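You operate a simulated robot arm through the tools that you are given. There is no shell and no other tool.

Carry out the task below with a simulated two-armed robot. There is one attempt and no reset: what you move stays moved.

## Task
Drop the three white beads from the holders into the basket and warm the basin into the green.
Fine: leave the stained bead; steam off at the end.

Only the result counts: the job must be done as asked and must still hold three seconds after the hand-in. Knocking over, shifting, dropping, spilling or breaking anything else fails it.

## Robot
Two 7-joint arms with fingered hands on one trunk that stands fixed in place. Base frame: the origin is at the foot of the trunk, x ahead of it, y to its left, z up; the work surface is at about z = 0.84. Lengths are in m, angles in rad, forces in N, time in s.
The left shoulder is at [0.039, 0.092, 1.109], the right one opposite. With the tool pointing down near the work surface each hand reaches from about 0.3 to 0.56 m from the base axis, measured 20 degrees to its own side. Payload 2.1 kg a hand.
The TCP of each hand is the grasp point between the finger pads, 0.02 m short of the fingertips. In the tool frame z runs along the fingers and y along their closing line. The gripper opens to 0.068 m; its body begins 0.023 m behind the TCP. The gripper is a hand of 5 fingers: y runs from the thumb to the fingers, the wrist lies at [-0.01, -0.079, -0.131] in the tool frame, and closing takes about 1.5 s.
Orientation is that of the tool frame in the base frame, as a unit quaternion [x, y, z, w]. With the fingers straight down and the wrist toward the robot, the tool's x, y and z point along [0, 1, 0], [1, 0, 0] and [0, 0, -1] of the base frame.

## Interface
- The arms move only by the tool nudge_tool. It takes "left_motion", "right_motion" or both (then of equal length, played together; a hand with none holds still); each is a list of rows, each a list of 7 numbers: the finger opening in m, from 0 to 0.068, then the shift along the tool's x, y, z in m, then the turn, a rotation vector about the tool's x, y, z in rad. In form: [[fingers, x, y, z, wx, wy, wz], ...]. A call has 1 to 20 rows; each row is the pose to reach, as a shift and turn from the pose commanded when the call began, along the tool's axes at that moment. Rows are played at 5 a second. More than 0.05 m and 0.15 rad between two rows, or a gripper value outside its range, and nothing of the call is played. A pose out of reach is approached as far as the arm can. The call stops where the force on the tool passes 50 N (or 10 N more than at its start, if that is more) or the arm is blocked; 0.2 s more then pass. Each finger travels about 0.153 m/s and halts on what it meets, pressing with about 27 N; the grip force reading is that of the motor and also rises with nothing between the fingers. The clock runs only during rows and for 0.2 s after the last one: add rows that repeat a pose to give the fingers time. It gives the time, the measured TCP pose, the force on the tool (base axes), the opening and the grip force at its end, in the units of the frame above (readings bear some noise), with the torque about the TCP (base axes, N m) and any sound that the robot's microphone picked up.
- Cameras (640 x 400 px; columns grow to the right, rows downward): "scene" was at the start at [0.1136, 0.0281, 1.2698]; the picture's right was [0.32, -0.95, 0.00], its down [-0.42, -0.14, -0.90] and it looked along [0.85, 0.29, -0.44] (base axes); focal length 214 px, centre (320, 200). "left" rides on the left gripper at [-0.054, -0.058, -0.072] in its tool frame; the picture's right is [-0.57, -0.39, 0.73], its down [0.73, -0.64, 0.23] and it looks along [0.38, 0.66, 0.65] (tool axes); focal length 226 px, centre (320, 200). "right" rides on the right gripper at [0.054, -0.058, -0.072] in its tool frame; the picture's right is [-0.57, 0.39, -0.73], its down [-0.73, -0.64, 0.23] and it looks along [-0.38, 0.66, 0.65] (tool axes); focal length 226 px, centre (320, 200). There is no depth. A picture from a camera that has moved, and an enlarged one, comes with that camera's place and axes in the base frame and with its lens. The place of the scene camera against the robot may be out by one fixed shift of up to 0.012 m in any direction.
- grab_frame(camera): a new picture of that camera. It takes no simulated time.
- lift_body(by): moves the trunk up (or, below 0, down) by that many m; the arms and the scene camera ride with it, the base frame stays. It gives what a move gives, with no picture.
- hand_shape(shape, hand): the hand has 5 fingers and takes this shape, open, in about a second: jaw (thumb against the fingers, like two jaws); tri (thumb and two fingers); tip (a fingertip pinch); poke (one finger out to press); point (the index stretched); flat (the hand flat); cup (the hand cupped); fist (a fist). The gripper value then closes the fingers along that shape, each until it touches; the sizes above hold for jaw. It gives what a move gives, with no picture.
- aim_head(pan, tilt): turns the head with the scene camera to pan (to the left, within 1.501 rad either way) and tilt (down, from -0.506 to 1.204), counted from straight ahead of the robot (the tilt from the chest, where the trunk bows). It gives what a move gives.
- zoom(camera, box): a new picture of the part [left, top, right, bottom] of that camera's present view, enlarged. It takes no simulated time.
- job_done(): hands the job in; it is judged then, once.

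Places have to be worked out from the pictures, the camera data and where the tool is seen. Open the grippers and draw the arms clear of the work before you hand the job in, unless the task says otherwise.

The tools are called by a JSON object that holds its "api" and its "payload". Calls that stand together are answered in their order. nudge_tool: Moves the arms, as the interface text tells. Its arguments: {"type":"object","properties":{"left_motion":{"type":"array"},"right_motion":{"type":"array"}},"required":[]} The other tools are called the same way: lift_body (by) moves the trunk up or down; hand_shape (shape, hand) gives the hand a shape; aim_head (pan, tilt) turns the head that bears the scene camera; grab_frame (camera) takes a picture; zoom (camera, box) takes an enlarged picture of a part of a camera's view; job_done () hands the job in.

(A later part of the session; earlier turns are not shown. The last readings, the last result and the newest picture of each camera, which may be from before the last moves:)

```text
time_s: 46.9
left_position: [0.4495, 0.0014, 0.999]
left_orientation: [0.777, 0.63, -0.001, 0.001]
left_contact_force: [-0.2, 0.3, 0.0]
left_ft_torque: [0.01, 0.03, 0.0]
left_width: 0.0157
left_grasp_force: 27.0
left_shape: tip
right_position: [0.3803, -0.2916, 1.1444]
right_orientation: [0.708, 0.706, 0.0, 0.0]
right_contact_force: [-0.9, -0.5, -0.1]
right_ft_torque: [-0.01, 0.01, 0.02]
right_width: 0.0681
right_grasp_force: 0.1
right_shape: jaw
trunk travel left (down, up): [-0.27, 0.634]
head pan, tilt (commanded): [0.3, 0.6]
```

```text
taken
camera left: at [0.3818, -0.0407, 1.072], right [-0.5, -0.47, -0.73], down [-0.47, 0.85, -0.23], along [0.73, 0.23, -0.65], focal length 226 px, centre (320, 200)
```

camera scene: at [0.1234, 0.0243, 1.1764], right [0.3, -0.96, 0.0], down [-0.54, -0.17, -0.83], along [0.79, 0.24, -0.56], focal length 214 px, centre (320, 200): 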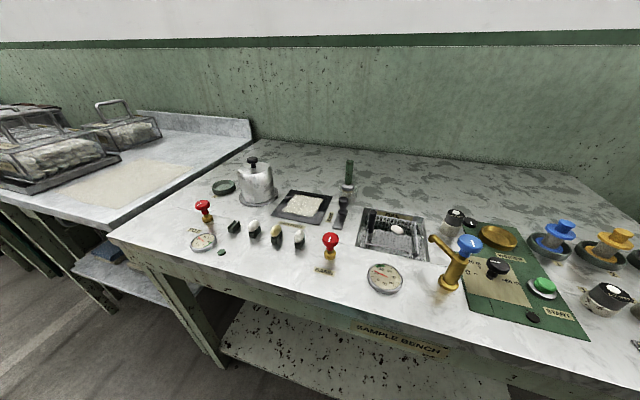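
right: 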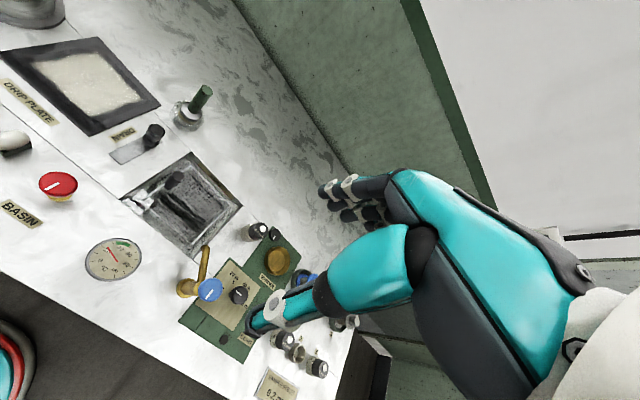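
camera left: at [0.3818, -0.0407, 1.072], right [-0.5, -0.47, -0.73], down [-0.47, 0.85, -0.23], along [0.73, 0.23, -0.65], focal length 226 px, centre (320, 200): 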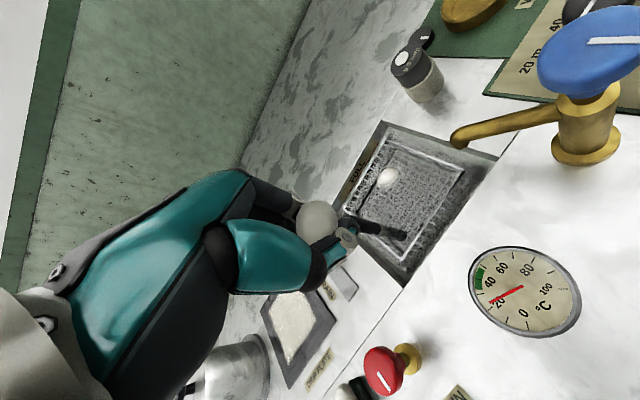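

Bead 2 is still held, bead 1 floats at about (0.564, −0.039). I lower with a 26° forward pitch so the bead comes to about (0.529, −0.032), beside bead 1.

{"api": "nudge_tool", "payload": {"left_motion": [[0.0, -0.0031, 0.0161, 0.019, -0.09, 0, 0], [0.0, -0.0062, 0.0321, 0.038, -0.18, 0, 0], [0.0, -0.0094, 0.0482, 0.057, -0.27, 0, 0], [0.0, -0.0125, 0.0642, 0.076, -0.36, 0, 0], [0.0, -0.0156, 0.0803, 0.095, -0.45, 0, 0], [0.0, -0.0156, 0.0803, 0.095, -0.45, 0, 0]]}}

{"api": "grab_frame", "payload": {"camera": "left"}}

{"api": "grab_frame", "payload": {"camera": "scene"}}

```text
time_s: 48.3
left_position: [0.5255, -0.0311, 0.9046]
left_orientation: [0.757, 0.614, 0.14, 0.174]
left_contact_force: [-0.1, 0.3, -0.8]
left_ft_torque: [0.0, 0.0, -0.02]
left_width: 0.0156
left_grasp_force: 27.5
left_shape: tip
right_position: [0.3812, -0.2911, 1.1445]
right_orientation: [0.707, 0.707, 0.0, 0.0]
right_contact_force: [0.0, -0.5, 0.0]
right_ft_torque: [0.01, -0.03, -0.02]
right_width: 0.0676
right_grasp_force: 0.0
right_shape: jaw
trunk travel left (down, up): [-0.27, 0.634]
head pan, tilt (commanded): [0.3, 0.6]
```

```text
taken
camera left: at [0.4319, -0.0668, 0.9444], right [-0.15, -0.55, -0.82], down [-0.31, 0.82, -0.49], along [0.94, 0.19, -0.29], focal length 226 px, centre (320, 200)
```

left: 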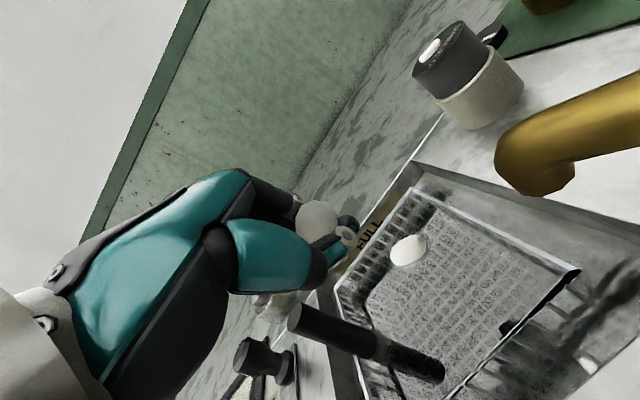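

```text
taken
camera scene: at [0.1238, 0.0243, 1.1763], right [0.3, -0.96, 0.0], down [-0.54, -0.17, -0.82], along [0.79, 0.24, -0.57], focal length 214 px, centre (320, 200)
```

scene: 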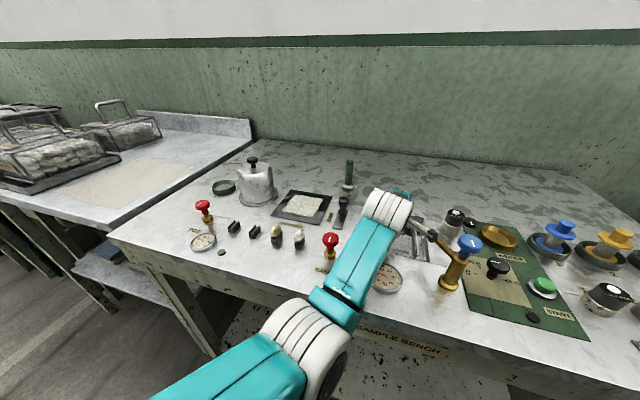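

The bead hangs over the basket interior (front rim x≈0.487). Releasing.

{"api": "nudge_tool", "payload": {"left_motion": [[0.01, 0, 0, 0, 0, 0, 0], [0.02, 0, 0, 0, 0, 0, 0], [0.03, 0, 0, 0, 0, 0, 0], [0.04, 0, 0, 0, 0, 0, 0], [0.045, 0, 0, 0, 0, 0, 0], [0.045, 0, 0, 0, 0, 0, 0]]}}

{"api": "grab_frame", "payload": {"camera": "left"}}

```text
time_s: 49.7
left_position: [0.5262, -0.0308, 0.905]
left_orientation: [0.757, 0.614, 0.14, 0.174]
left_contact_force: [0.1, -0.9, 0.4]
left_ft_torque: [0.02, -0.04, 0.0]
left_width: 0.0448
left_grasp_force: 0.1
left_shape: tip
right_position: [0.3821, -0.2918, 1.1445]
right_orientation: [0.707, 0.707, -0.001, 0.0]
right_contact_force: [0.1, -0.3, 0.6]
right_ft_torque: [-0.03, -0.03, 0.02]
right_width: 0.068
right_grasp_force: 0.0
right_shape: jaw
trunk travel left (down, up): [-0.27, 0.634]
head pan, tilt (commanded): [0.3, 0.6]
```

```text
taken
camera left: at [0.4317, -0.0667, 0.9447], right [-0.15, -0.55, -0.82], down [-0.32, 0.82, -0.49], along [0.94, 0.19, -0.29], focal length 226 px, centre (320, 200)
```

left: 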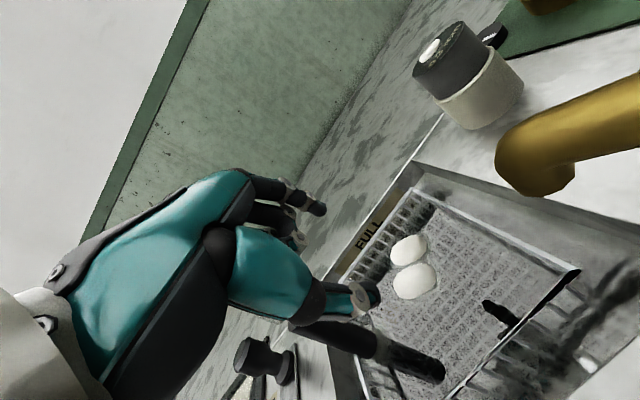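

Both white beads are in the basket. I raise and un-pitch the hand, back to the intermediate point.

{"api": "nudge_tool", "payload": {"left_motion": [[0.045, 0.003, -0.0063, -0.0241, 0.09, 0, 0], [0.045, 0.006, -0.0125, -0.0483, 0.18, 0, 0], [0.045, 0.0091, -0.0188, -0.0724, 0.27, 0, 0], [0.036, 0.0121, -0.025, -0.0966, 0.36, 0, 0], [0.036, 0.0151, -0.0313, -0.1207, 0.45, 0, 0], [0.036, 0.0151, -0.0313, -0.1207, 0.45, 0, 0]]}}

{"api": "grab_frame", "payload": {"camera": "left"}}

```text
time_s: 51.1
left_position: [0.4501, 0.0017, 0.9997]
left_orientation: [0.777, 0.63, -0.001, 0.0]
left_contact_force: [0.2, -0.2, -0.9]
left_ft_torque: [-0.03, -0.03, 0.01]
left_width: 0.0362
left_grasp_force: 0.1
left_shape: tip
right_position: [0.3802, -0.292, 1.1448]
right_orientation: [0.707, 0.707, 0.0, 0.0]
right_contact_force: [0.1, -0.7, 0.3]
right_ft_torque: [-0.01, -0.01, -0.04]
right_width: 0.0679
right_grasp_force: 0.0
right_shape: jaw
trunk travel left (down, up): [-0.27, 0.634]
head pan, tilt (commanded): [0.3, 0.6]
```

```text
taken
camera left: at [0.3811, -0.0399, 1.0718], right [-0.5, -0.47, -0.73], down [-0.48, 0.85, -0.23], along [0.73, 0.23, -0.65], focal length 226 px, centre (320, 200)
```

left: 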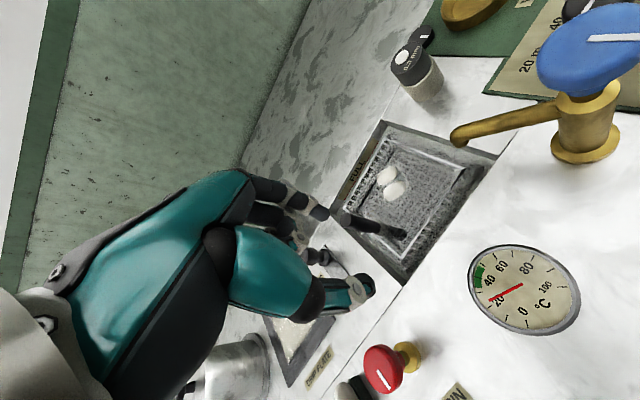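

Now I swing to above bead 4 with the same grasp orientation.

{"api": "nudge_tool", "payload": {"left_motion": [[0.036, 0.0142, -0.0043, 0.0045, 0.0133, 0.0107, -0.146], [0.036, 0.0285, -0.0085, 0.0091, 0.0265, 0.0215, -0.292], [0.036, 0.0427, -0.0128, 0.0136, 0.0398, 0.0322, -0.438], [0.036, 0.057, -0.017, 0.0182, 0.0531, 0.0429, -0.584], [0.036, 0.0712, -0.0213, 0.0227, 0.0664, 0.0536, -0.73], [0.036, 0.0855, -0.0255, 0.0273, 0.0796, 0.0644, -0.876], [0.036, 0.0997, -0.0298, 0.0318, 0.0929, 0.0751, -1.022], [0.036, 0.114, -0.034, 0.0364, 0.1062, 0.0858, -1.168], [0.036, 0.1282, -0.0383, 0.0409, 0.1195, 0.0965, -1.314], [0.036, 0.1425, -0.0425, 0.0455, 0.1327, 0.1073, -1.46], [0.036, 0.1567, -0.0468, 0.05, 0.146, 0.118, -1.606], [0.036, 0.1567, -0.0468, 0.05, 0.146, 0.118, -1.606]]}}

{"api": "grab_frame", "payload": {"camera": "left"}}

{"api": "zoom", "payload": {"camera": "left", "box": [350, 200, 510, 300]}}

{"api": "grab_frame", "payload": {"camera": "scene"}}

```text
time_s: 53.7
left_position: [0.4373, 0.165, 0.9508]
left_orientation: [0.083, 0.993, -0.001, -0.084]
left_contact_force: [-0.5, 0.2, 0.3]
left_ft_torque: [0.0, -0.03, -0.02]
left_width: 0.0363
left_grasp_force: 0.0
left_shape: tip
right_position: [0.3805, -0.2913, 1.1435]
right_orientation: [0.707, 0.707, 0.0, 0.001]
right_contact_force: [1.0, 0.0, 0.8]
right_ft_torque: [0.0, 0.0, 0.03]
right_width: 0.0677
right_grasp_force: 0.1
right_shape: jaw
trunk travel left (down, up): [-0.27, 0.634]
head pan, tilt (commanded): [0.3, 0.6]
```

```text
taken
camera left: at [0.4921, 0.0966, 1.0133], right [0.36, -0.47, -0.81], down [-0.86, -0.51, -0.09], along [-0.37, 0.73, -0.58], focal length 226 px, centre (320, 200)
```

left: 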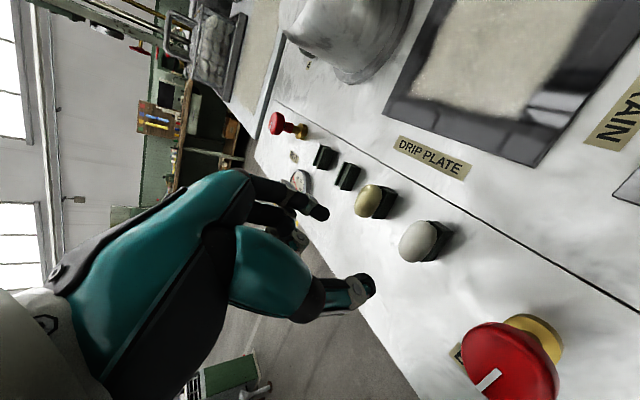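

```text
4.00 times, centred on (430, 250) of left
camera zoom: at [0.4921, 0.0966, 1.0133], right [0.36, -0.47, -0.81], down [-0.86, -0.51, -0.09], along [-0.37, 0.73, -0.58], focal length 904 px, centre (-120, 0)
```

zoom: 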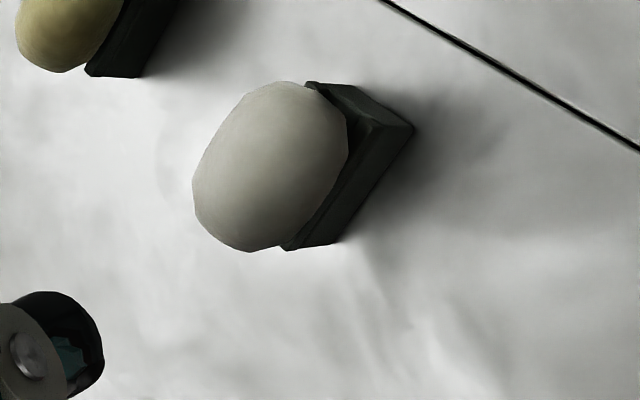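

```text
taken
camera scene: at [0.1238, 0.0244, 1.1763], right [0.3, -0.96, 0.0], down [-0.54, -0.17, -0.82], along [0.79, 0.24, -0.57], focal length 214 px, centre (320, 200)
```

scene: 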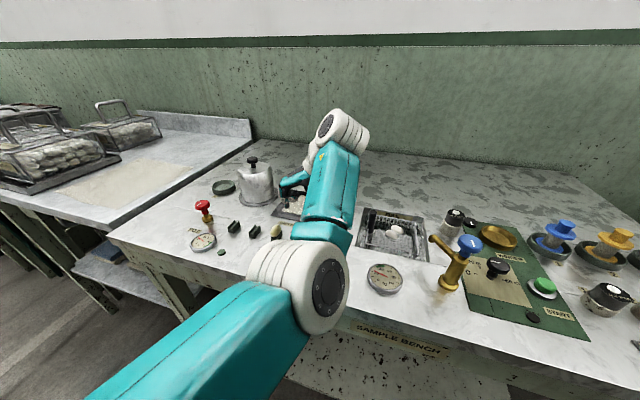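

Bead 4 measures (0.4345, 0.1643, 0.865) and the stained bead is well clear of the index path. I descend to z≈0.875.

{"api": "nudge_tool", "payload": {"left_motion": [[0.036, -0.003, 0.0008, 0.02, 0, 0, 0], [0.036, -0.006, 0.0016, 0.04, 0, 0, 0], [0.036, -0.0083, 0.0023, 0.056, 0, 0, 0], [0.036, -0.01, 0.0027, 0.067, 0, 0, 0], [0.036, -0.0109, 0.003, 0.0752, 0, 0, 0], [0.036, -0.0109, 0.003, 0.0752, 0, 0, 0]]}}

{"api": "zoom", "payload": {"camera": "left", "box": [250, 160, 430, 330]}}

{"api": "grab_frame", "payload": {"camera": "left"}}

```text
time_s: 55.1
left_position: [0.4345, 0.1662, 0.8738]
left_orientation: [0.084, 0.993, -0.001, -0.084]
left_contact_force: [0.6, -0.1, 0.2]
left_ft_torque: [-0.06, 0.0, 0.01]
left_width: 0.0364
left_grasp_force: 0.0
left_shape: tip
right_position: [0.3814, -0.2917, 1.1452]
right_orientation: [0.707, 0.707, 0.0, 0.001]
right_contact_force: [0.8, 0.7, 0.6]
right_ft_torque: [-0.03, 0.0, -0.02]
right_width: 0.068
right_grasp_force: 0.1
right_shape: jaw
trunk travel left (down, up): [-0.27, 0.634]
head pan, tilt (commanded): [0.3, 0.6]
```

```text
2.35 times, centred on (340, 245) of left
camera zoom: at [0.4897, 0.0985, 0.9372], right [0.36, -0.47, -0.81], down [-0.86, -0.51, -0.09], along [-0.36, 0.73, -0.58], focal length 532 px, centre (273, 94)
```

zoom: 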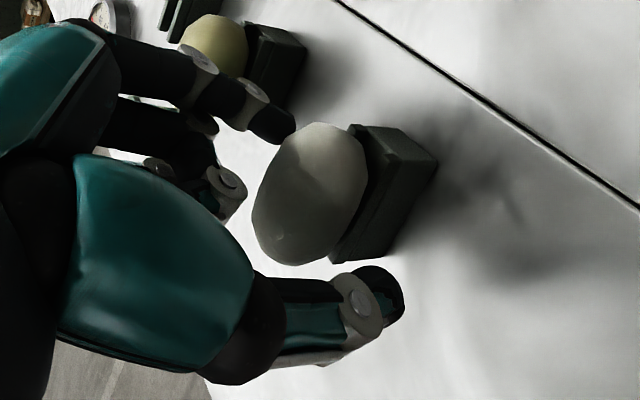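

```text
taken
camera left: at [0.4897, 0.0985, 0.9372], right [0.36, -0.47, -0.81], down [-0.86, -0.51, -0.09], along [-0.36, 0.73, -0.58], focal length 226 px, centre (320, 200)
```

left: 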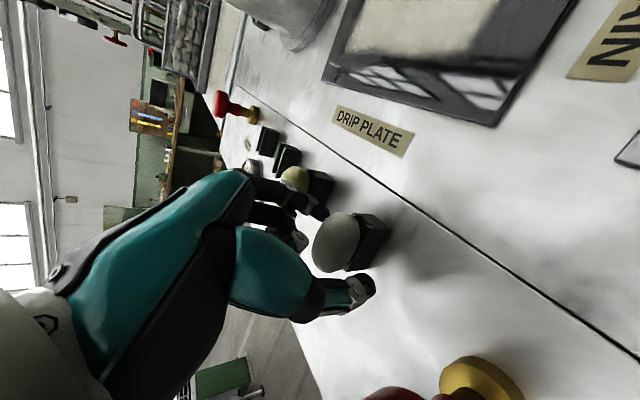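

Well aligned. I lower 1.5 mm, shift −1 mm in y and close the pinch.

{"api": "nudge_tool", "payload": {"left_motion": [[0.036, -0.0003, -0.001, 0.0015, 0, 0, 0], [0.028, -0.0003, -0.001, 0.0015, 0, 0, 0], [0.02, -0.0003, -0.001, 0.0015, 0, 0, 0], [0.012, -0.0003, -0.001, 0.0015, 0, 0, 0], [0.006, -0.0003, -0.001, 0.0015, 0, 0, 0], [0.0, -0.0003, -0.001, 0.0015, 0, 0, 0], [0.0, -0.0003, -0.001, 0.0015, 0, 0, 0], [0.0, -0.0003, -0.001, 0.0015, 0, 0, 0], [0.0, -0.0003, -0.001, 0.0015, 0, 0, 0]]}}

{"api": "zoom", "payload": {"camera": "left", "box": [250, 160, 430, 330]}}

```text
time_s: 57.1
left_position: [0.4348, 0.1646, 0.8736]
left_orientation: [0.084, 0.993, 0.0, -0.083]
left_contact_force: [-0.6, -0.7, 7.1]
left_ft_torque: [-0.08, 0.06, 0.01]
left_width: 0.0151
left_grasp_force: 27.2
left_shape: tip
right_position: [0.3794, -0.2923, 1.1453]
right_orientation: [0.707, 0.707, 0.0, 0.0]
right_contact_force: [0.1, 0.6, 0.2]
right_ft_torque: [0.0, 0.02, 0.0]
right_width: 0.0677
right_grasp_force: 0.1
right_shape: jaw
trunk travel left (down, up): [-0.27, 0.634]
head pan, tilt (commanded): [0.3, 0.6]
```

```text
2.35 times, centred on (340, 245) of left
camera zoom: at [0.4891, 0.0969, 0.9357], right [0.36, -0.47, -0.81], down [-0.86, -0.51, -0.1], along [-0.36, 0.73, -0.58], focal length 532 px, centre (273, 94)
```

zoom: 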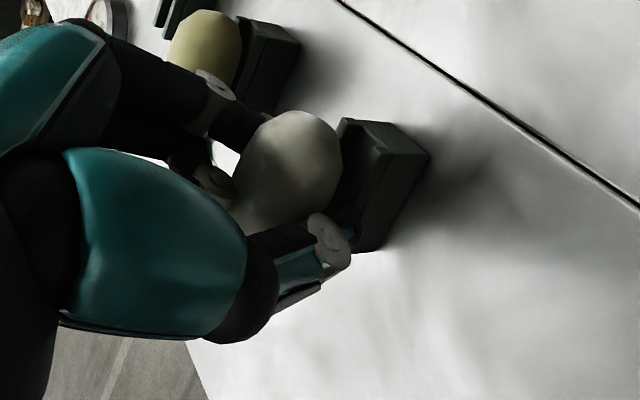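

Bead 4 is gripped (27 N). Lift straight up 0.1 m.

{"api": "nudge_tool", "payload": {"left_motion": [[0.0, 0.0016, -0.0001, -0.0099, 0, 0, 0], [0.0, 0.0033, -0.0003, -0.0197, 0, 0, 0], [0.0, 0.0066, -0.0006, -0.0394, 0, 0, 0], [0.0, 0.0099, -0.0008, -0.0592, 0, 0, 0], [0.0, 0.0132, -0.0011, -0.0789, 0, 0, 0], [0.0, 0.0165, -0.0014, -0.0986, 0, 0, 0]]}}

{"api": "grab_frame", "payload": {"camera": "left"}}

```text
time_s: 58.5
left_position: [0.4362, 0.1647, 0.9724]
left_orientation: [0.084, 0.993, -0.001, -0.084]
left_contact_force: [0.5, 0.0, -0.5]
left_ft_torque: [-0.02, 0.03, 0.02]
left_width: 0.0158
left_grasp_force: 27.1
left_shape: tip
right_position: [0.3806, -0.2916, 1.1441]
right_orientation: [0.707, 0.707, 0.001, -0.001]
right_contact_force: [0.9, 0.6, 0.2]
right_ft_torque: [0.01, 0.02, -0.03]
right_width: 0.0677
right_grasp_force: 0.0
right_shape: jaw
trunk travel left (down, up): [-0.27, 0.634]
head pan, tilt (commanded): [0.3, 0.6]
```

```text
taken
camera left: at [0.4904, 0.0968, 1.0351], right [0.36, -0.47, -0.81], down [-0.86, -0.51, -0.09], along [-0.36, 0.73, -0.58], focal length 226 px, centre (320, 200)
```

left: 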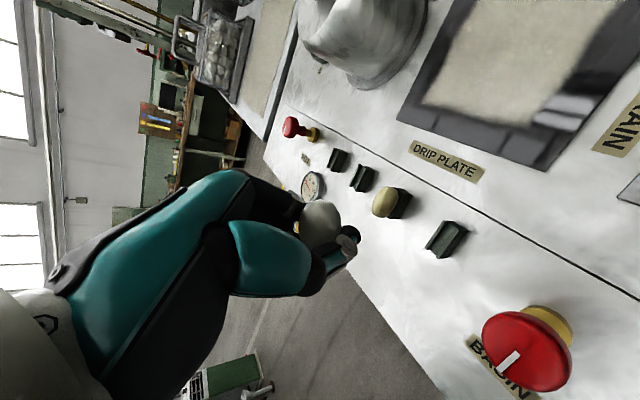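

Bead 4 is held; stained bead and blocks undisturbed. I swing to the intermediate point before the basin.

{"api": "nudge_tool", "payload": {"left_motion": [[0.0, -0.0033, -0.0145, -0.0028, -0.0133, -0.0107, 0.146], [0.0, -0.0066, -0.029, -0.0057, -0.0265, -0.0215, 0.292], [0.0, -0.01, -0.0435, -0.0085, -0.0398, -0.0322, 0.438], [0.0, -0.0133, -0.058, -0.0113, -0.0531, -0.0429, 0.584], [0.0, -0.0166, -0.0725, -0.0142, -0.0664, -0.0536, 0.73], [0.0, -0.0199, -0.0871, -0.017, -0.0796, -0.0644, 0.876], [0.0, -0.0232, -0.1016, -0.0199, -0.0929, -0.0751, 1.022], [0.0, -0.0265, -0.1161, -0.0227, -0.1062, -0.0858, 1.168], [0.0, -0.0299, -0.1306, -0.0255, -0.1195, -0.0965, 1.314], [0.0, -0.0332, -0.1451, -0.0284, -0.1327, -0.1073, 1.46], [0.0, -0.0365, -0.1596, -0.0312, -0.146, -0.118, 1.606], [0.0, -0.0365, -0.1596, -0.0312, -0.146, -0.118, 1.606]]}}

{"api": "grab_frame", "payload": {"camera": "left"}}

```text
time_s: 61.1
left_position: [0.4481, 0.0019, 0.9994]
left_orientation: [0.777, 0.629, -0.001, 0.0]
left_contact_force: [-0.1, 0.3, -0.5]
left_ft_torque: [0.0, 0.0, 0.03]
left_width: 0.0157
left_grasp_force: 27.1
left_shape: tip
right_position: [0.3806, -0.2911, 1.1448]
right_orientation: [0.707, 0.708, 0.0, 0.0]
right_contact_force: [0.5, -0.1, 0.1]
right_ft_torque: [0.02, -0.03, -0.02]
right_width: 0.0677
right_grasp_force: 0.0
right_shape: jaw
trunk travel left (down, up): [-0.27, 0.634]
head pan, tilt (commanded): [0.3, 0.6]
```

```text
taken
camera left: at [0.3801, -0.0392, 1.0714], right [-0.5, -0.47, -0.73], down [-0.47, 0.85, -0.23], along [0.73, 0.23, -0.65], focal length 226 px, centre (320, 200)
```

left: 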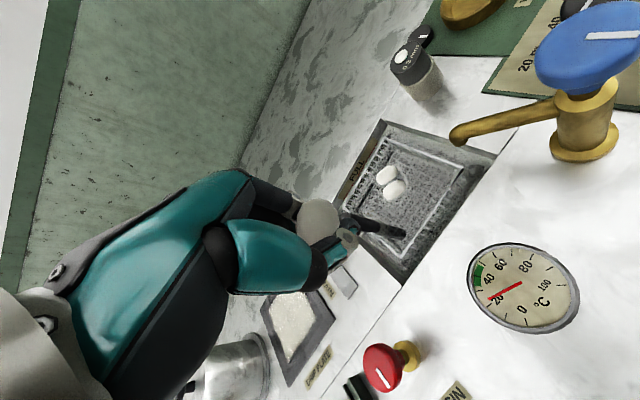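

Bead 3 of 3 (bead 4) is held. I lower with the forward pitch to about (0.522, −0.038, 0.905) over the front of the basket.

{"api": "nudge_tool", "payload": {"left_motion": [[0.0, -0.0046, 0.0161, 0.0189, -0.09, 0, 0], [0.0, -0.0093, 0.0322, 0.0378, -0.18, 0, 0], [0.0, -0.0139, 0.0484, 0.0566, -0.27, 0, 0], [0.0, -0.0186, 0.0645, 0.0755, -0.36, 0, 0], [0.0, -0.0232, 0.0806, 0.0944, -0.45, 0, 0], [0.0, -0.0232, 0.0806, 0.0944, -0.45, 0, 0]]}}

{"api": "grab_frame", "payload": {"camera": "left"}}

```text
time_s: 62.5
left_position: [0.523, -0.0388, 0.9062]
left_orientation: [0.757, 0.614, 0.14, 0.174]
left_contact_force: [0.4, 0.4, 0.2]
left_ft_torque: [0.02, -0.03, -0.01]
left_width: 0.0161
left_grasp_force: 27.3
left_shape: tip
right_position: [0.3817, -0.2908, 1.1448]
right_orientation: [0.707, 0.707, 0.0, -0.001]
right_contact_force: [0.6, 0.5, -0.4]
right_ft_torque: [0.0, -0.03, -0.02]
right_width: 0.0677
right_grasp_force: 0.0
right_shape: jaw
trunk travel left (down, up): [-0.27, 0.634]
head pan, tilt (commanded): [0.3, 0.6]
```

```text
taken
camera left: at [0.4292, -0.0745, 0.9449], right [-0.15, -0.55, -0.82], down [-0.31, 0.82, -0.49], along [0.94, 0.19, -0.29], focal length 226 px, centre (320, 200)
```

left: 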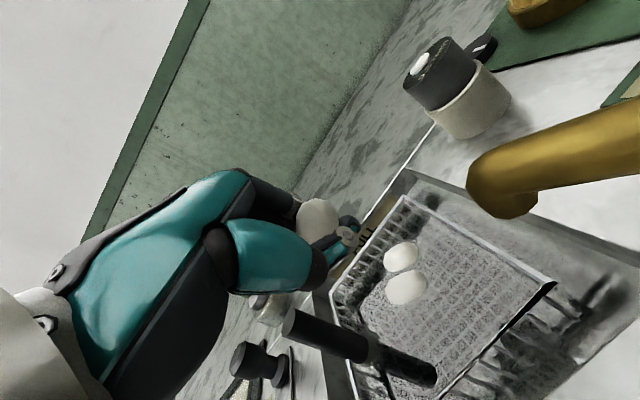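

Both beads float below and the third is above the basket's middle. Releasing.

{"api": "nudge_tool", "payload": {"left_motion": [[0.01, 0, 0, 0, 0, 0, 0], [0.02, 0, 0, 0, 0, 0, 0], [0.03, 0, 0, 0, 0, 0, 0], [0.04, 0, 0, 0, 0, 0, 0], [0.045, 0, 0, 0, 0, 0, 0], [0.045, 0, 0, 0, 0, 0, 0]]}}

{"api": "grab_frame", "payload": {"camera": "left"}}

```text
time_s: 63.9
left_position: [0.5231, -0.039, 0.9053]
left_orientation: [0.757, 0.614, 0.141, 0.174]
left_contact_force: [0.0, 0.2, 0.1]
left_ft_torque: [0.01, -0.03, 0.01]
left_width: 0.0445
left_grasp_force: 0.0
left_shape: tip
right_position: [0.3806, -0.2902, 1.1443]
right_orientation: [0.707, 0.708, 0.0, 0.0]
right_contact_force: [0.1, 0.1, 0.0]
right_ft_torque: [0.01, 0.01, 0.01]
right_width: 0.0678
right_grasp_force: 0.0
right_shape: jaw
trunk travel left (down, up): [-0.27, 0.634]
head pan, tilt (commanded): [0.3, 0.6]
```

```text
taken
camera left: at [0.4291, -0.0744, 0.9452], right [-0.15, -0.55, -0.82], down [-0.32, 0.82, -0.49], along [0.94, 0.19, -0.29], focal length 226 px, centre (320, 200)
```

left: 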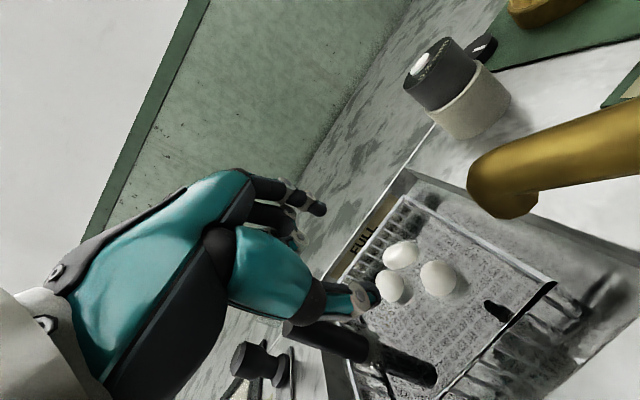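

All three white beads are in the basket. I raise and withdraw the hand to the intermediate point, then look at the basin valve and gauge.

{"api": "nudge_tool", "payload": {"left_motion": [[0.045, 0.0046, -0.0065, -0.0243, 0.09, 0, 0], [0.045, 0.0091, -0.0131, -0.0486, 0.18, 0, 0], [0.045, 0.0137, -0.0196, -0.0728, 0.27, 0, 0], [0.05, 0.0182, -0.0262, -0.0971, 0.36, 0, 0], [0.05, 0.0228, -0.0327, -0.1214, 0.45, 0, 0], [0.05, 0.0228, -0.0327, -0.1214, 0.45, 0, 0]]}}

{"api": "grab_frame", "payload": {"camera": "left"}}

{"api": "grab_frame", "payload": {"camera": "scene"}}

{"api": "zoom", "payload": {"camera": "left", "box": [340, 320, 480, 400]}}

{"api": "zoom", "payload": {"camera": "scene", "box": [300, 225, 420, 300]}}

```text
time_s: 65.3
left_position: [0.4459, 0.0021, 0.9998]
left_orientation: [0.777, 0.629, -0.001, 0.0]
left_contact_force: [0.3, 0.9, 0.9]
left_ft_torque: [0.04, -0.01, 0.0]
left_width: 0.05
left_grasp_force: 0.1
left_shape: tip
right_position: [0.3802, -0.2916, 1.1448]
right_orientation: [0.707, 0.707, 0.0, 0.0]
right_contact_force: [-0.1, 0.6, -0.1]
right_ft_torque: [-0.01, 0.0, 0.03]
right_width: 0.0679
right_grasp_force: 0.0
right_shape: jaw
trunk travel left (down, up): [-0.27, 0.634]
head pan, tilt (commanded): [0.3, 0.6]
```

```text
taken
camera left: at [0.3784, -0.0396, 1.071], right [-0.5, -0.47, -0.73], down [-0.48, 0.85, -0.23], along [0.73, 0.23, -0.65], focal length 226 px, centre (320, 200)
```

left: 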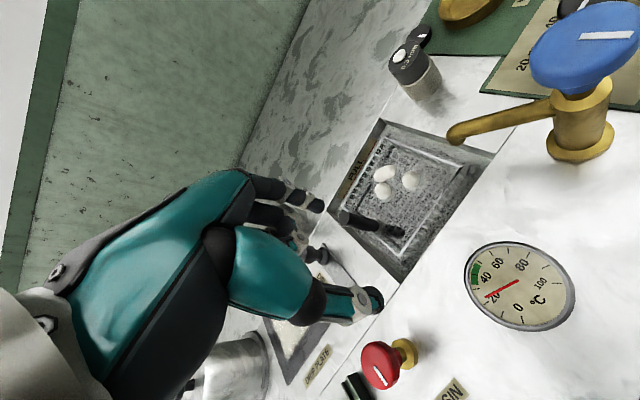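

```text
taken
camera scene: at [0.1237, 0.0244, 1.1763], right [0.3, -0.96, 0.0], down [-0.54, -0.17, -0.82], along [0.79, 0.24, -0.57], focal length 214 px, centre (320, 200)
```

scene: 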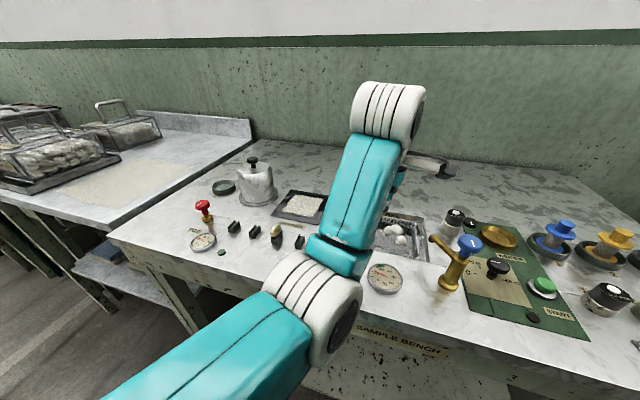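

```text
4.57 times, centred on (410, 360) of left
camera zoom: at [0.3784, -0.0396, 1.071], right [-0.5, -0.47, -0.73], down [-0.48, 0.85, -0.23], along [0.73, 0.23, -0.65], focal length 1033 px, centre (-91, -531)
```

zoom: 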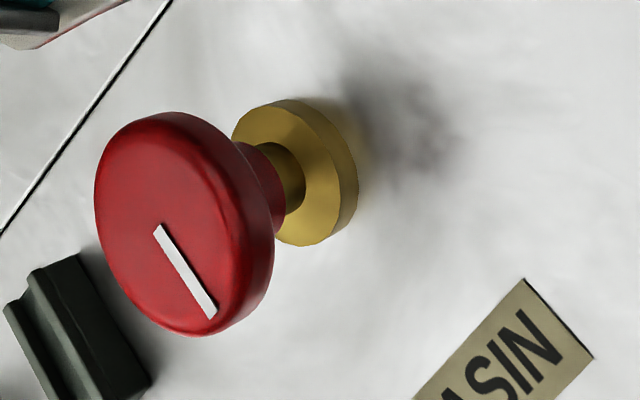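

```text
5.33 times, centred on (360, 262) of scene
camera zoom: at [0.1237, 0.0244, 1.1763], right [0.3, -0.96, 0.0], down [-0.54, -0.17, -0.82], along [0.79, 0.24, -0.57], focal length 1144 px, centre (107, -133)
```

zoom: 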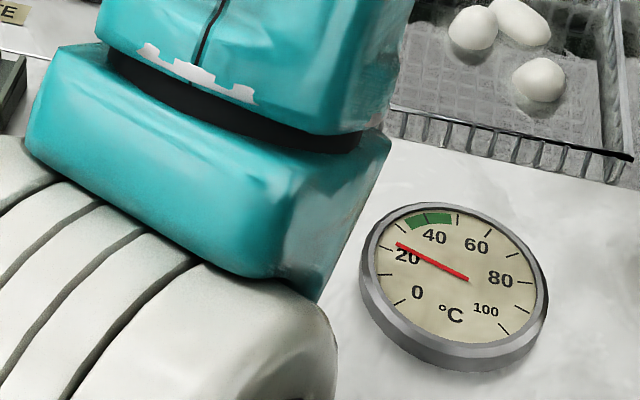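

Gauge reads about 22 °C, with green roughly 32–43. The valve axis is near (0.420, 0.0895), knob top z≈0.897, its pointer toward the robot when closed. I move the left hand above the valve and yaw the right hand so its camera can watch the gauge.

{"api": "nudge_tool", "payload": {"left_motion": [[0.05, 0.0101, -0.0055, 0.004, 0, 0, 0], [0.05, 0.0203, -0.011, 0.008, 0, 0, 0], [0.05, 0.0304, -0.0164, 0.011, 0, 0, 0], [0.05, 0.0406, -0.0219, 0.015, 0, 0, 0], [0.05, 0.0507, -0.0274, 0.019, 0, 0, 0], [0.05, 0.0608, -0.0329, 0.023, 0, 0, 0], [0.05, 0.071, -0.0383, 0.026, 0, 0, 0], [0.05, 0.0811, -0.0438, 0.03, 0, 0, 0], [0.05, 0.0811, -0.0438, 0.03, 0, 0, 0]], "right_motion": [[0.068, 0, 0, 0, 0, 0, -0.131], [0.068, 0, 0, 0, 0, 0, -0.262], [0.068, 0, 0, 0, 0, 0, -0.393], [0.068, 0, 0, 0, 0, 0, -0.524], [0.068, 0, 0, 0, 0, 0, -0.655], [0.068, 0, 0, 0, 0, 0, -0.785], [0.068, 0, 0, 0, 0, 0, -0.916], [0.068, 0, 0, 0, 0, 0, -1.047], [0.068, 0, 0, 0, 0, 0, -1.047]]}}

{"api": "grab_frame", "payload": {"camera": "left"}}

{"api": "grab_frame", "payload": {"camera": "right"}}

{"api": "grab_frame", "payload": {"camera": "scene"}}

```text
time_s: 67.3
left_position: [0.424, 0.0911, 0.9681]
left_orientation: [0.776, 0.631, -0.001, 0.0]
left_contact_force: [0.4, -0.1, 0.1]
left_ft_torque: [0.0, -0.01, 0.02]
left_width: 0.0497
left_grasp_force: 0.1
left_shape: tip
right_position: [0.3734, -0.275, 1.1281]
right_orientation: [0.257, 0.966, 0.0, 0.0]
right_contact_force: [0.6, 0.0, 0.2]
right_ft_torque: [-0.03, 0.01, -0.02]
right_width: 0.0676
right_grasp_force: 0.1
right_shape: jaw
right hand out of reach, approached as far as the arm can: row 6, 7, 8, 9
trunk travel left (down, up): [-0.27, 0.634]
head pan, tilt (commanded): [0.3, 0.6]
```

```text
taken
camera left: at [0.3561, 0.0482, 1.04], right [-0.5, -0.47, -0.73], down [-0.48, 0.85, -0.23], along [0.73, 0.23, -0.65], focal length 226 px, centre (320, 200)
```

left: 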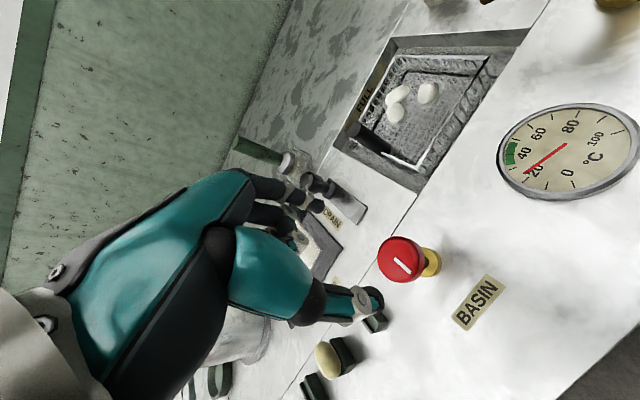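

```text
taken
camera right: at [0.2969, -0.297, 1.1997], right [0.68, 0.05, 0.73], down [0.32, -0.92, -0.23], along [0.66, 0.39, -0.65], focal length 226 px, centre (320, 200)
```

right: 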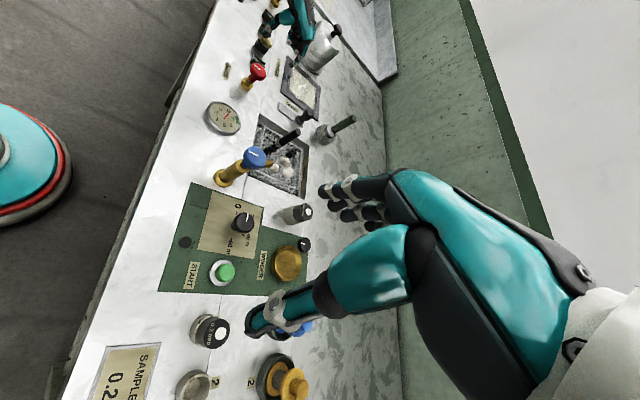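

```text
taken
camera scene: at [0.1242, 0.0246, 1.1762], right [0.3, -0.96, 0.0], down [-0.54, -0.17, -0.82], along [0.79, 0.24, -0.57], focal length 214 px, centre (320, 200)
```

scene: 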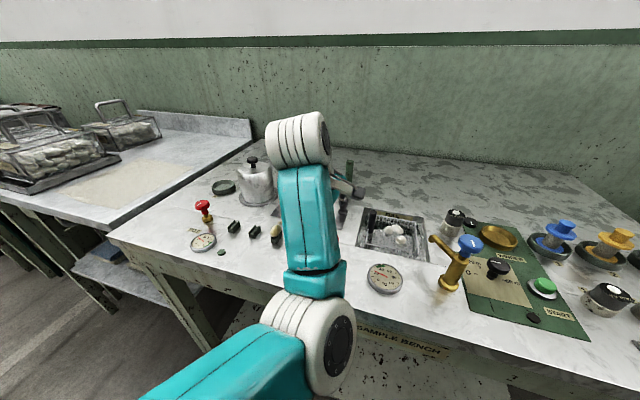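

Gauge is visible from all three cameras. I zoom on the valve knob from the left camera to refine its centre.

{"api": "zoom", "payload": {"camera": "left", "box": [350, 220, 470, 300]}}

{"api": "zoom", "payload": {"camera": "right", "box": [190, 50, 290, 140]}}

{"api": "zoom", "payload": {"camera": "scene", "box": [360, 255, 410, 300]}}

```text
5.00 times, centred on (410, 260) of left
camera zoom: at [0.3561, 0.0482, 1.04], right [-0.5, -0.47, -0.73], down [-0.48, 0.85, -0.23], along [0.73, 0.23, -0.65], focal length 1130 px, centre (-130, -100)
```

zoom: 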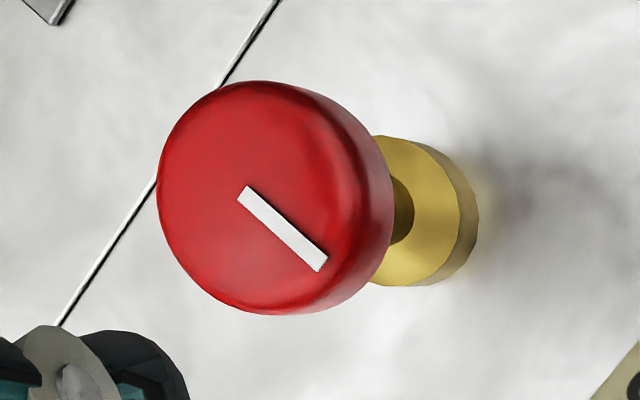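

```text
4.44 times, centred on (240, 95) of right
camera zoom: at [0.2969, -0.297, 1.1997], right [0.68, 0.05, 0.73], down [0.32, -0.92, -0.23], along [0.66, 0.39, -0.65], focal length 1005 px, centre (676, 667)
```

zoom: 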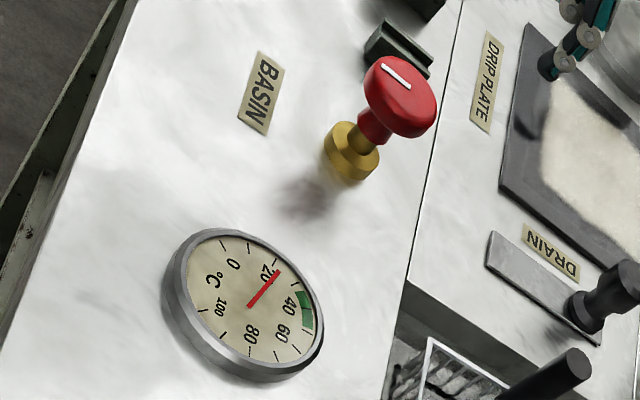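

```text
8.89 times, centred on (385, 278) of scene
camera zoom: at [0.1242, 0.0246, 1.1762], right [0.3, -0.96, 0.0], down [-0.54, -0.17, -0.82], along [0.79, 0.24, -0.57], focal length 1906 px, centre (-258, -489)
```

zoom: 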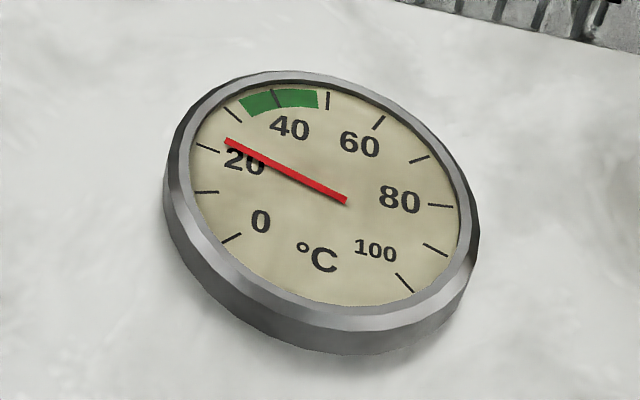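

The valve axis is (0.421, 0.091), knob top z≈0.897, radius ≈0.015; the green band is about 33–48 °C. I descend around the knob with the pinch open to TCP z≈0.897.

{"api": "nudge_tool", "payload": {"left_motion": [[0.05, 0.0004, -0.0009, 0.018, 0, 0, 0], [0.05, 0.0008, -0.0018, 0.036, 0, 0, 0], [0.05, 0.0011, -0.0027, 0.052, 0, 0, 0], [0.05, 0.0015, -0.0035, 0.064, 0, 0, 0], [0.05, 0.0015, -0.0035, 0.071, 0, 0, 0], [0.05, 0.0015, -0.0035, 0.071, 0, 0, 0]]}}

{"api": "grab_frame", "payload": {"camera": "left"}}

{"api": "zoom", "payload": {"camera": "left", "box": [250, 160, 430, 330]}}

{"api": "zoom", "payload": {"camera": "right", "box": [190, 40, 310, 140]}}

```text
time_s: 68.7
left_position: [0.4184, 0.0928, 0.8977]
left_orientation: [0.777, 0.629, 0.0, 0.001]
left_contact_force: [0.6, 0.1, 0.6]
left_ft_torque: [0.02, -0.03, 0.0]
left_width: 0.0497
left_grasp_force: 0.1
left_shape: tip
right_position: [0.3715, -0.2742, 1.1283]
right_orientation: [0.259, 0.966, 0.0, 0.0]
right_contact_force: [-0.8, 0.6, -0.4]
right_ft_torque: [-0.02, -0.02, 0.0]
right_width: 0.0676
right_grasp_force: 0.1
right_shape: jaw
trunk travel left (down, up): [-0.27, 0.634]
head pan, tilt (commanded): [0.3, 0.6]
```

```text
taken
camera left: at [0.3505, 0.0502, 0.9709], right [-0.5, -0.47, -0.73], down [-0.47, 0.85, -0.23], along [0.73, 0.23, -0.65], focal length 226 px, centre (320, 200)
```

left: 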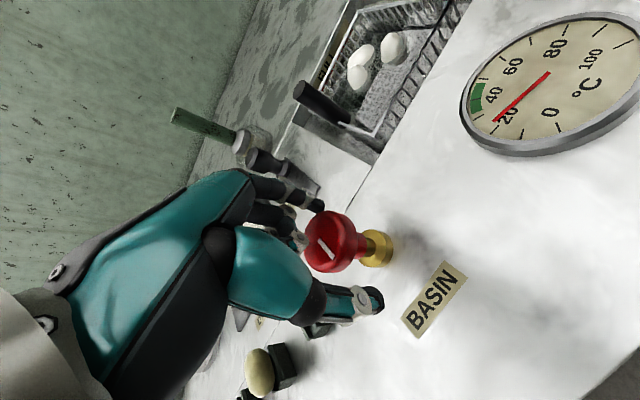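

```text
2.35 times, centred on (340, 245) of left
camera zoom: at [0.3505, 0.0502, 0.9709], right [-0.5, -0.47, -0.73], down [-0.47, 0.85, -0.23], along [0.73, 0.23, -0.65], focal length 532 px, centre (273, 94)
```

zoom: 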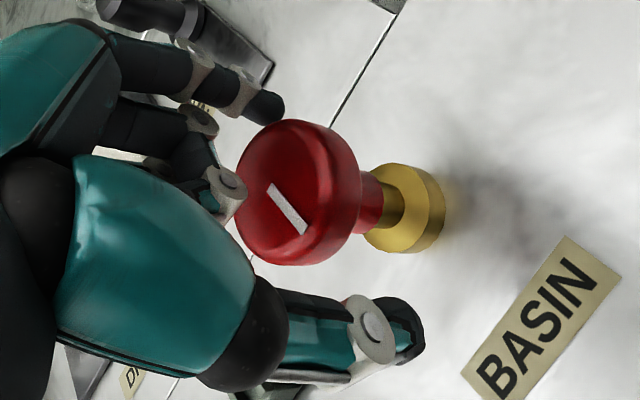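

```text
4.00 times, centred on (250, 90) of right
camera zoom: at [0.2965, -0.2971, 1.1997], right [0.68, 0.05, 0.73], down [0.31, -0.92, -0.23], along [0.66, 0.39, -0.65], focal length 904 px, centre (600, 640)
```

zoom: 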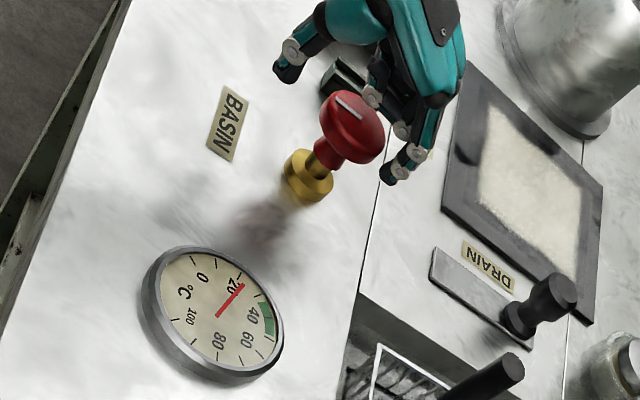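

Combining the two views puts the knob axis at about (0.422, 0.092) with top z≈0.892. I shift by (+3.6, +1.3) mm, lower 6 mm and close the pinch on the rim.

{"api": "nudge_tool", "payload": {"left_motion": [[0.05, 0.001, 0.0016, 0.003, 0, 0, 0], [0.05, 0.002, 0.0032, 0.006, 0, 0, 0], [0.042, 0.002, 0.0032, 0.006, 0, 0, 0], [0.034, 0.002, 0.0032, 0.006, 0, 0, 0], [0.026, 0.002, 0.0032, 0.006, 0, 0, 0], [0.018, 0.002, 0.0032, 0.006, 0, 0, 0], [0.012, 0.002, 0.0032, 0.006, 0, 0, 0], [0.012, 0.002, 0.0032, 0.006, 0, 0, 0]]}}

{"api": "zoom", "payload": {"camera": "left", "box": [250, 160, 430, 330]}}

{"api": "zoom", "payload": {"camera": "right", "box": [190, 40, 310, 140]}}

```text
time_s: 70.5
left_position: [0.4233, 0.0945, 0.8925]
left_orientation: [0.776, 0.63, -0.002, 0.0]
left_contact_force: [-7.1, -0.8, -23.4]
left_ft_torque: [0.04, 0.12, -0.02]
left_width: 0.0247
left_grasp_force: 26.5
left_shape: tip
right_position: [0.3737, -0.2744, 1.1274]
right_orientation: [0.259, 0.966, 0.0, -0.001]
right_contact_force: [1.0, 0.5, 0.8]
right_ft_torque: [-0.02, 0.02, 0.01]
right_width: 0.0677
right_grasp_force: 0.1
right_shape: jaw
trunk travel left (down, up): [-0.27, 0.634]
head pan, tilt (commanded): [0.3, 0.6]
```

```text
2.35 times, centred on (340, 245) of left
camera zoom: at [0.3545, 0.0518, 0.9645], right [-0.5, -0.47, -0.73], down [-0.48, 0.85, -0.23], along [0.72, 0.23, -0.65], focal length 532 px, centre (273, 94)
```

zoom: 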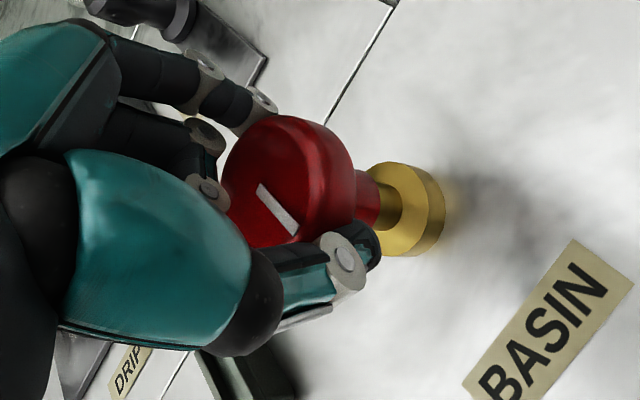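

```text
4.00 times, centred on (250, 90) of right
camera zoom: at [0.2972, -0.2969, 1.1993], right [0.68, 0.05, 0.73], down [0.31, -0.92, -0.23], along [0.66, 0.39, -0.65], focal length 904 px, centre (600, 640)
```

zoom: 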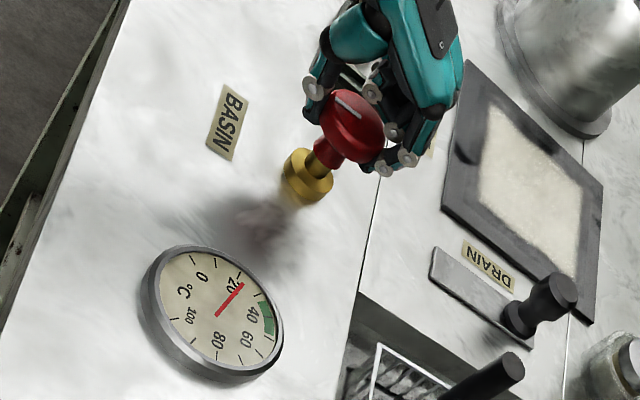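

The knob is gripped (27 N). I try a small counter-clockwise turn (−0.28 rad about the tool axis) and check the response.

{"api": "nudge_tool", "payload": {"left_motion": [[0.012, 0, 0, 0, 0, 0, -0.07], [0.012, 0, 0, 0, 0, 0, -0.14], [0.012, 0, 0, 0, 0, 0, -0.21], [0.012, 0, 0, 0, 0, 0, -0.28], [0.012, 0, 0, 0, 0, 0, -0.28]]}}

{"api": "zoom", "payload": {"camera": "left", "box": [250, 160, 430, 330]}}

{"api": "zoom", "payload": {"camera": "right", "box": [190, 40, 310, 140]}}

```text
time_s: 71.7
left_position: [0.4227, 0.093, 0.8923]
left_orientation: [0.681, 0.732, -0.001, -0.001]
left_contact_force: [-3.8, -3.4, -23.6]
left_ft_torque: [-0.01, 0.17, -0.02]
left_width: 0.0248
left_grasp_force: 27.7
left_shape: tip
right_position: [0.3729, -0.275, 1.1255]
right_orientation: [0.259, 0.966, 0.001, -0.001]
right_contact_force: [0.5, -0.3, -0.3]
right_ft_torque: [0.01, 0.0, -0.02]
right_width: 0.0679
right_grasp_force: 0.0
right_shape: jaw
trunk travel left (down, up): [-0.27, 0.634]
head pan, tilt (commanded): [0.3, 0.6]
```

```text
2.35 times, centred on (340, 245) of left
camera zoom: at [0.3682, 0.0342, 0.9645], right [-0.35, -0.59, -0.73], down [-0.69, 0.68, -0.23], along [0.63, 0.42, -0.65], focal length 532 px, centre (273, 94)
```

zoom: 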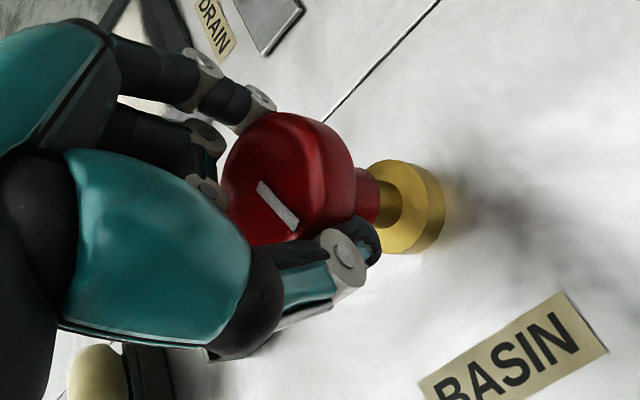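

```text
4.00 times, centred on (250, 90) of right
camera zoom: at [0.2976, -0.2973, 1.1993], right [0.69, 0.05, 0.73], down [0.31, -0.92, -0.23], along [0.66, 0.39, -0.65], focal length 904 px, centre (600, 640)
```

zoom: 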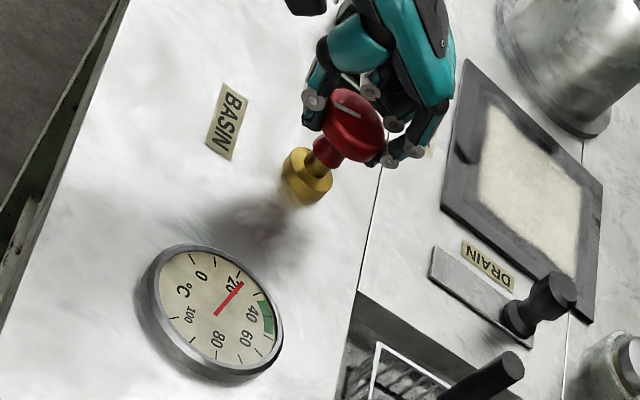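

The knob turns freely with the hand (pointer stays fixed relative to the fingers). I continue counter-clockwise another 48° and hold a little to see the gauge's response.

{"api": "nudge_tool", "payload": {"left_motion": [[0.012, 0, 0, 0, 0, 0, -0.14], [0.012, 0, 0, 0, 0, 0, -0.28], [0.012, 0, 0, 0, 0, 0, -0.42], [0.012, 0, 0, 0, 0, 0, -0.56], [0.012, 0, 0, 0, 0, 0, -0.7], [0.012, 0, 0, 0, 0, 0, -0.84], [0.012, 0, 0, 0, 0, 0, -0.84], [0.012, 0, 0, 0, 0, 0, -0.84], [0.012, 0, 0, 0, 0, 0, -0.84], [0.012, 0, 0, 0, 0, 0, -0.84]]}}

{"api": "zoom", "payload": {"camera": "left", "box": [250, 160, 430, 330]}}

{"api": "zoom", "payload": {"camera": "right", "box": [190, 40, 310, 140]}}

{"api": "grab_frame", "payload": {"camera": "scene"}}

```text
time_s: 73.9
left_position: [0.4224, 0.0932, 0.892]
left_orientation: [0.323, 0.946, -0.001, -0.002]
left_contact_force: [2.3, -7.5, -24.6]
left_ft_torque: [-0.16, 0.09, -0.04]
left_width: 0.0249
left_grasp_force: 27.0
left_shape: tip
right_position: [0.3745, -0.2756, 1.1265]
right_orientation: [0.259, 0.966, 0.0, -0.001]
right_contact_force: [-0.5, 0.4, 0.5]
right_ft_torque: [-0.02, 0.01, -0.01]
right_width: 0.0678
right_grasp_force: 0.1
right_shape: jaw
trunk travel left (down, up): [-0.27, 0.634]
head pan, tilt (commanded): [0.3, 0.6]
```

```text
2.35 times, centred on (340, 245) of left
camera zoom: at [0.43, 0.0131, 0.9644], right [0.21, -0.65, -0.73], down [-0.97, -0.06, -0.23], along [0.11, 0.76, -0.65], focal length 532 px, centre (273, 94)
```

zoom: 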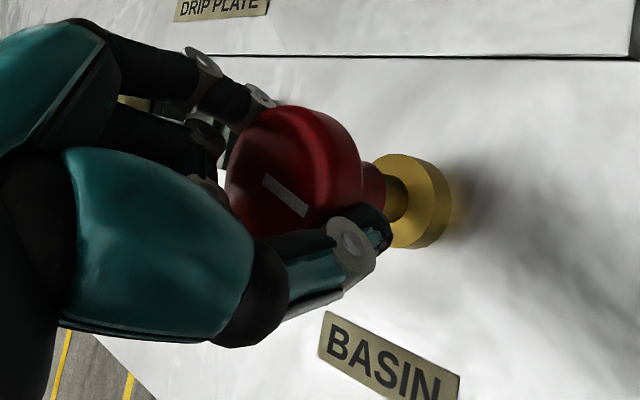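

```text
4.00 times, centred on (250, 90) of right
camera zoom: at [0.2985, -0.2978, 1.1989], right [0.69, 0.05, 0.73], down [0.31, -0.92, -0.23], along [0.66, 0.39, -0.65], focal length 904 px, centre (600, 640)
```

zoom: 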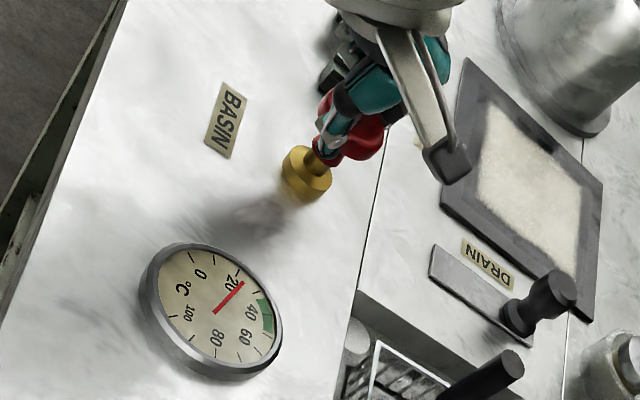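

```text
taken
camera scene: at [0.1256, 0.0238, 1.176], right [0.3, -0.96, 0.0], down [-0.54, -0.17, -0.82], along [0.79, 0.24, -0.57], focal length 214 px, centre (320, 200)
```

scene: 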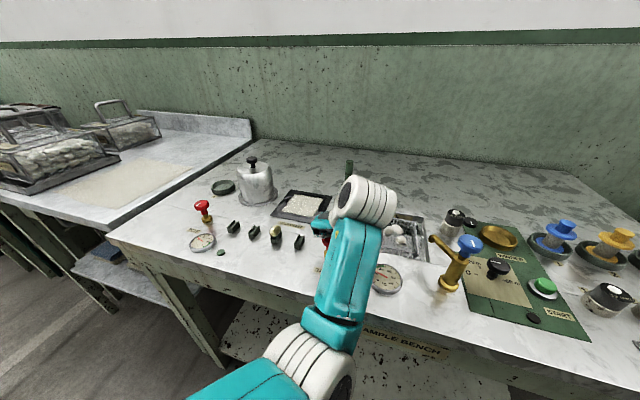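

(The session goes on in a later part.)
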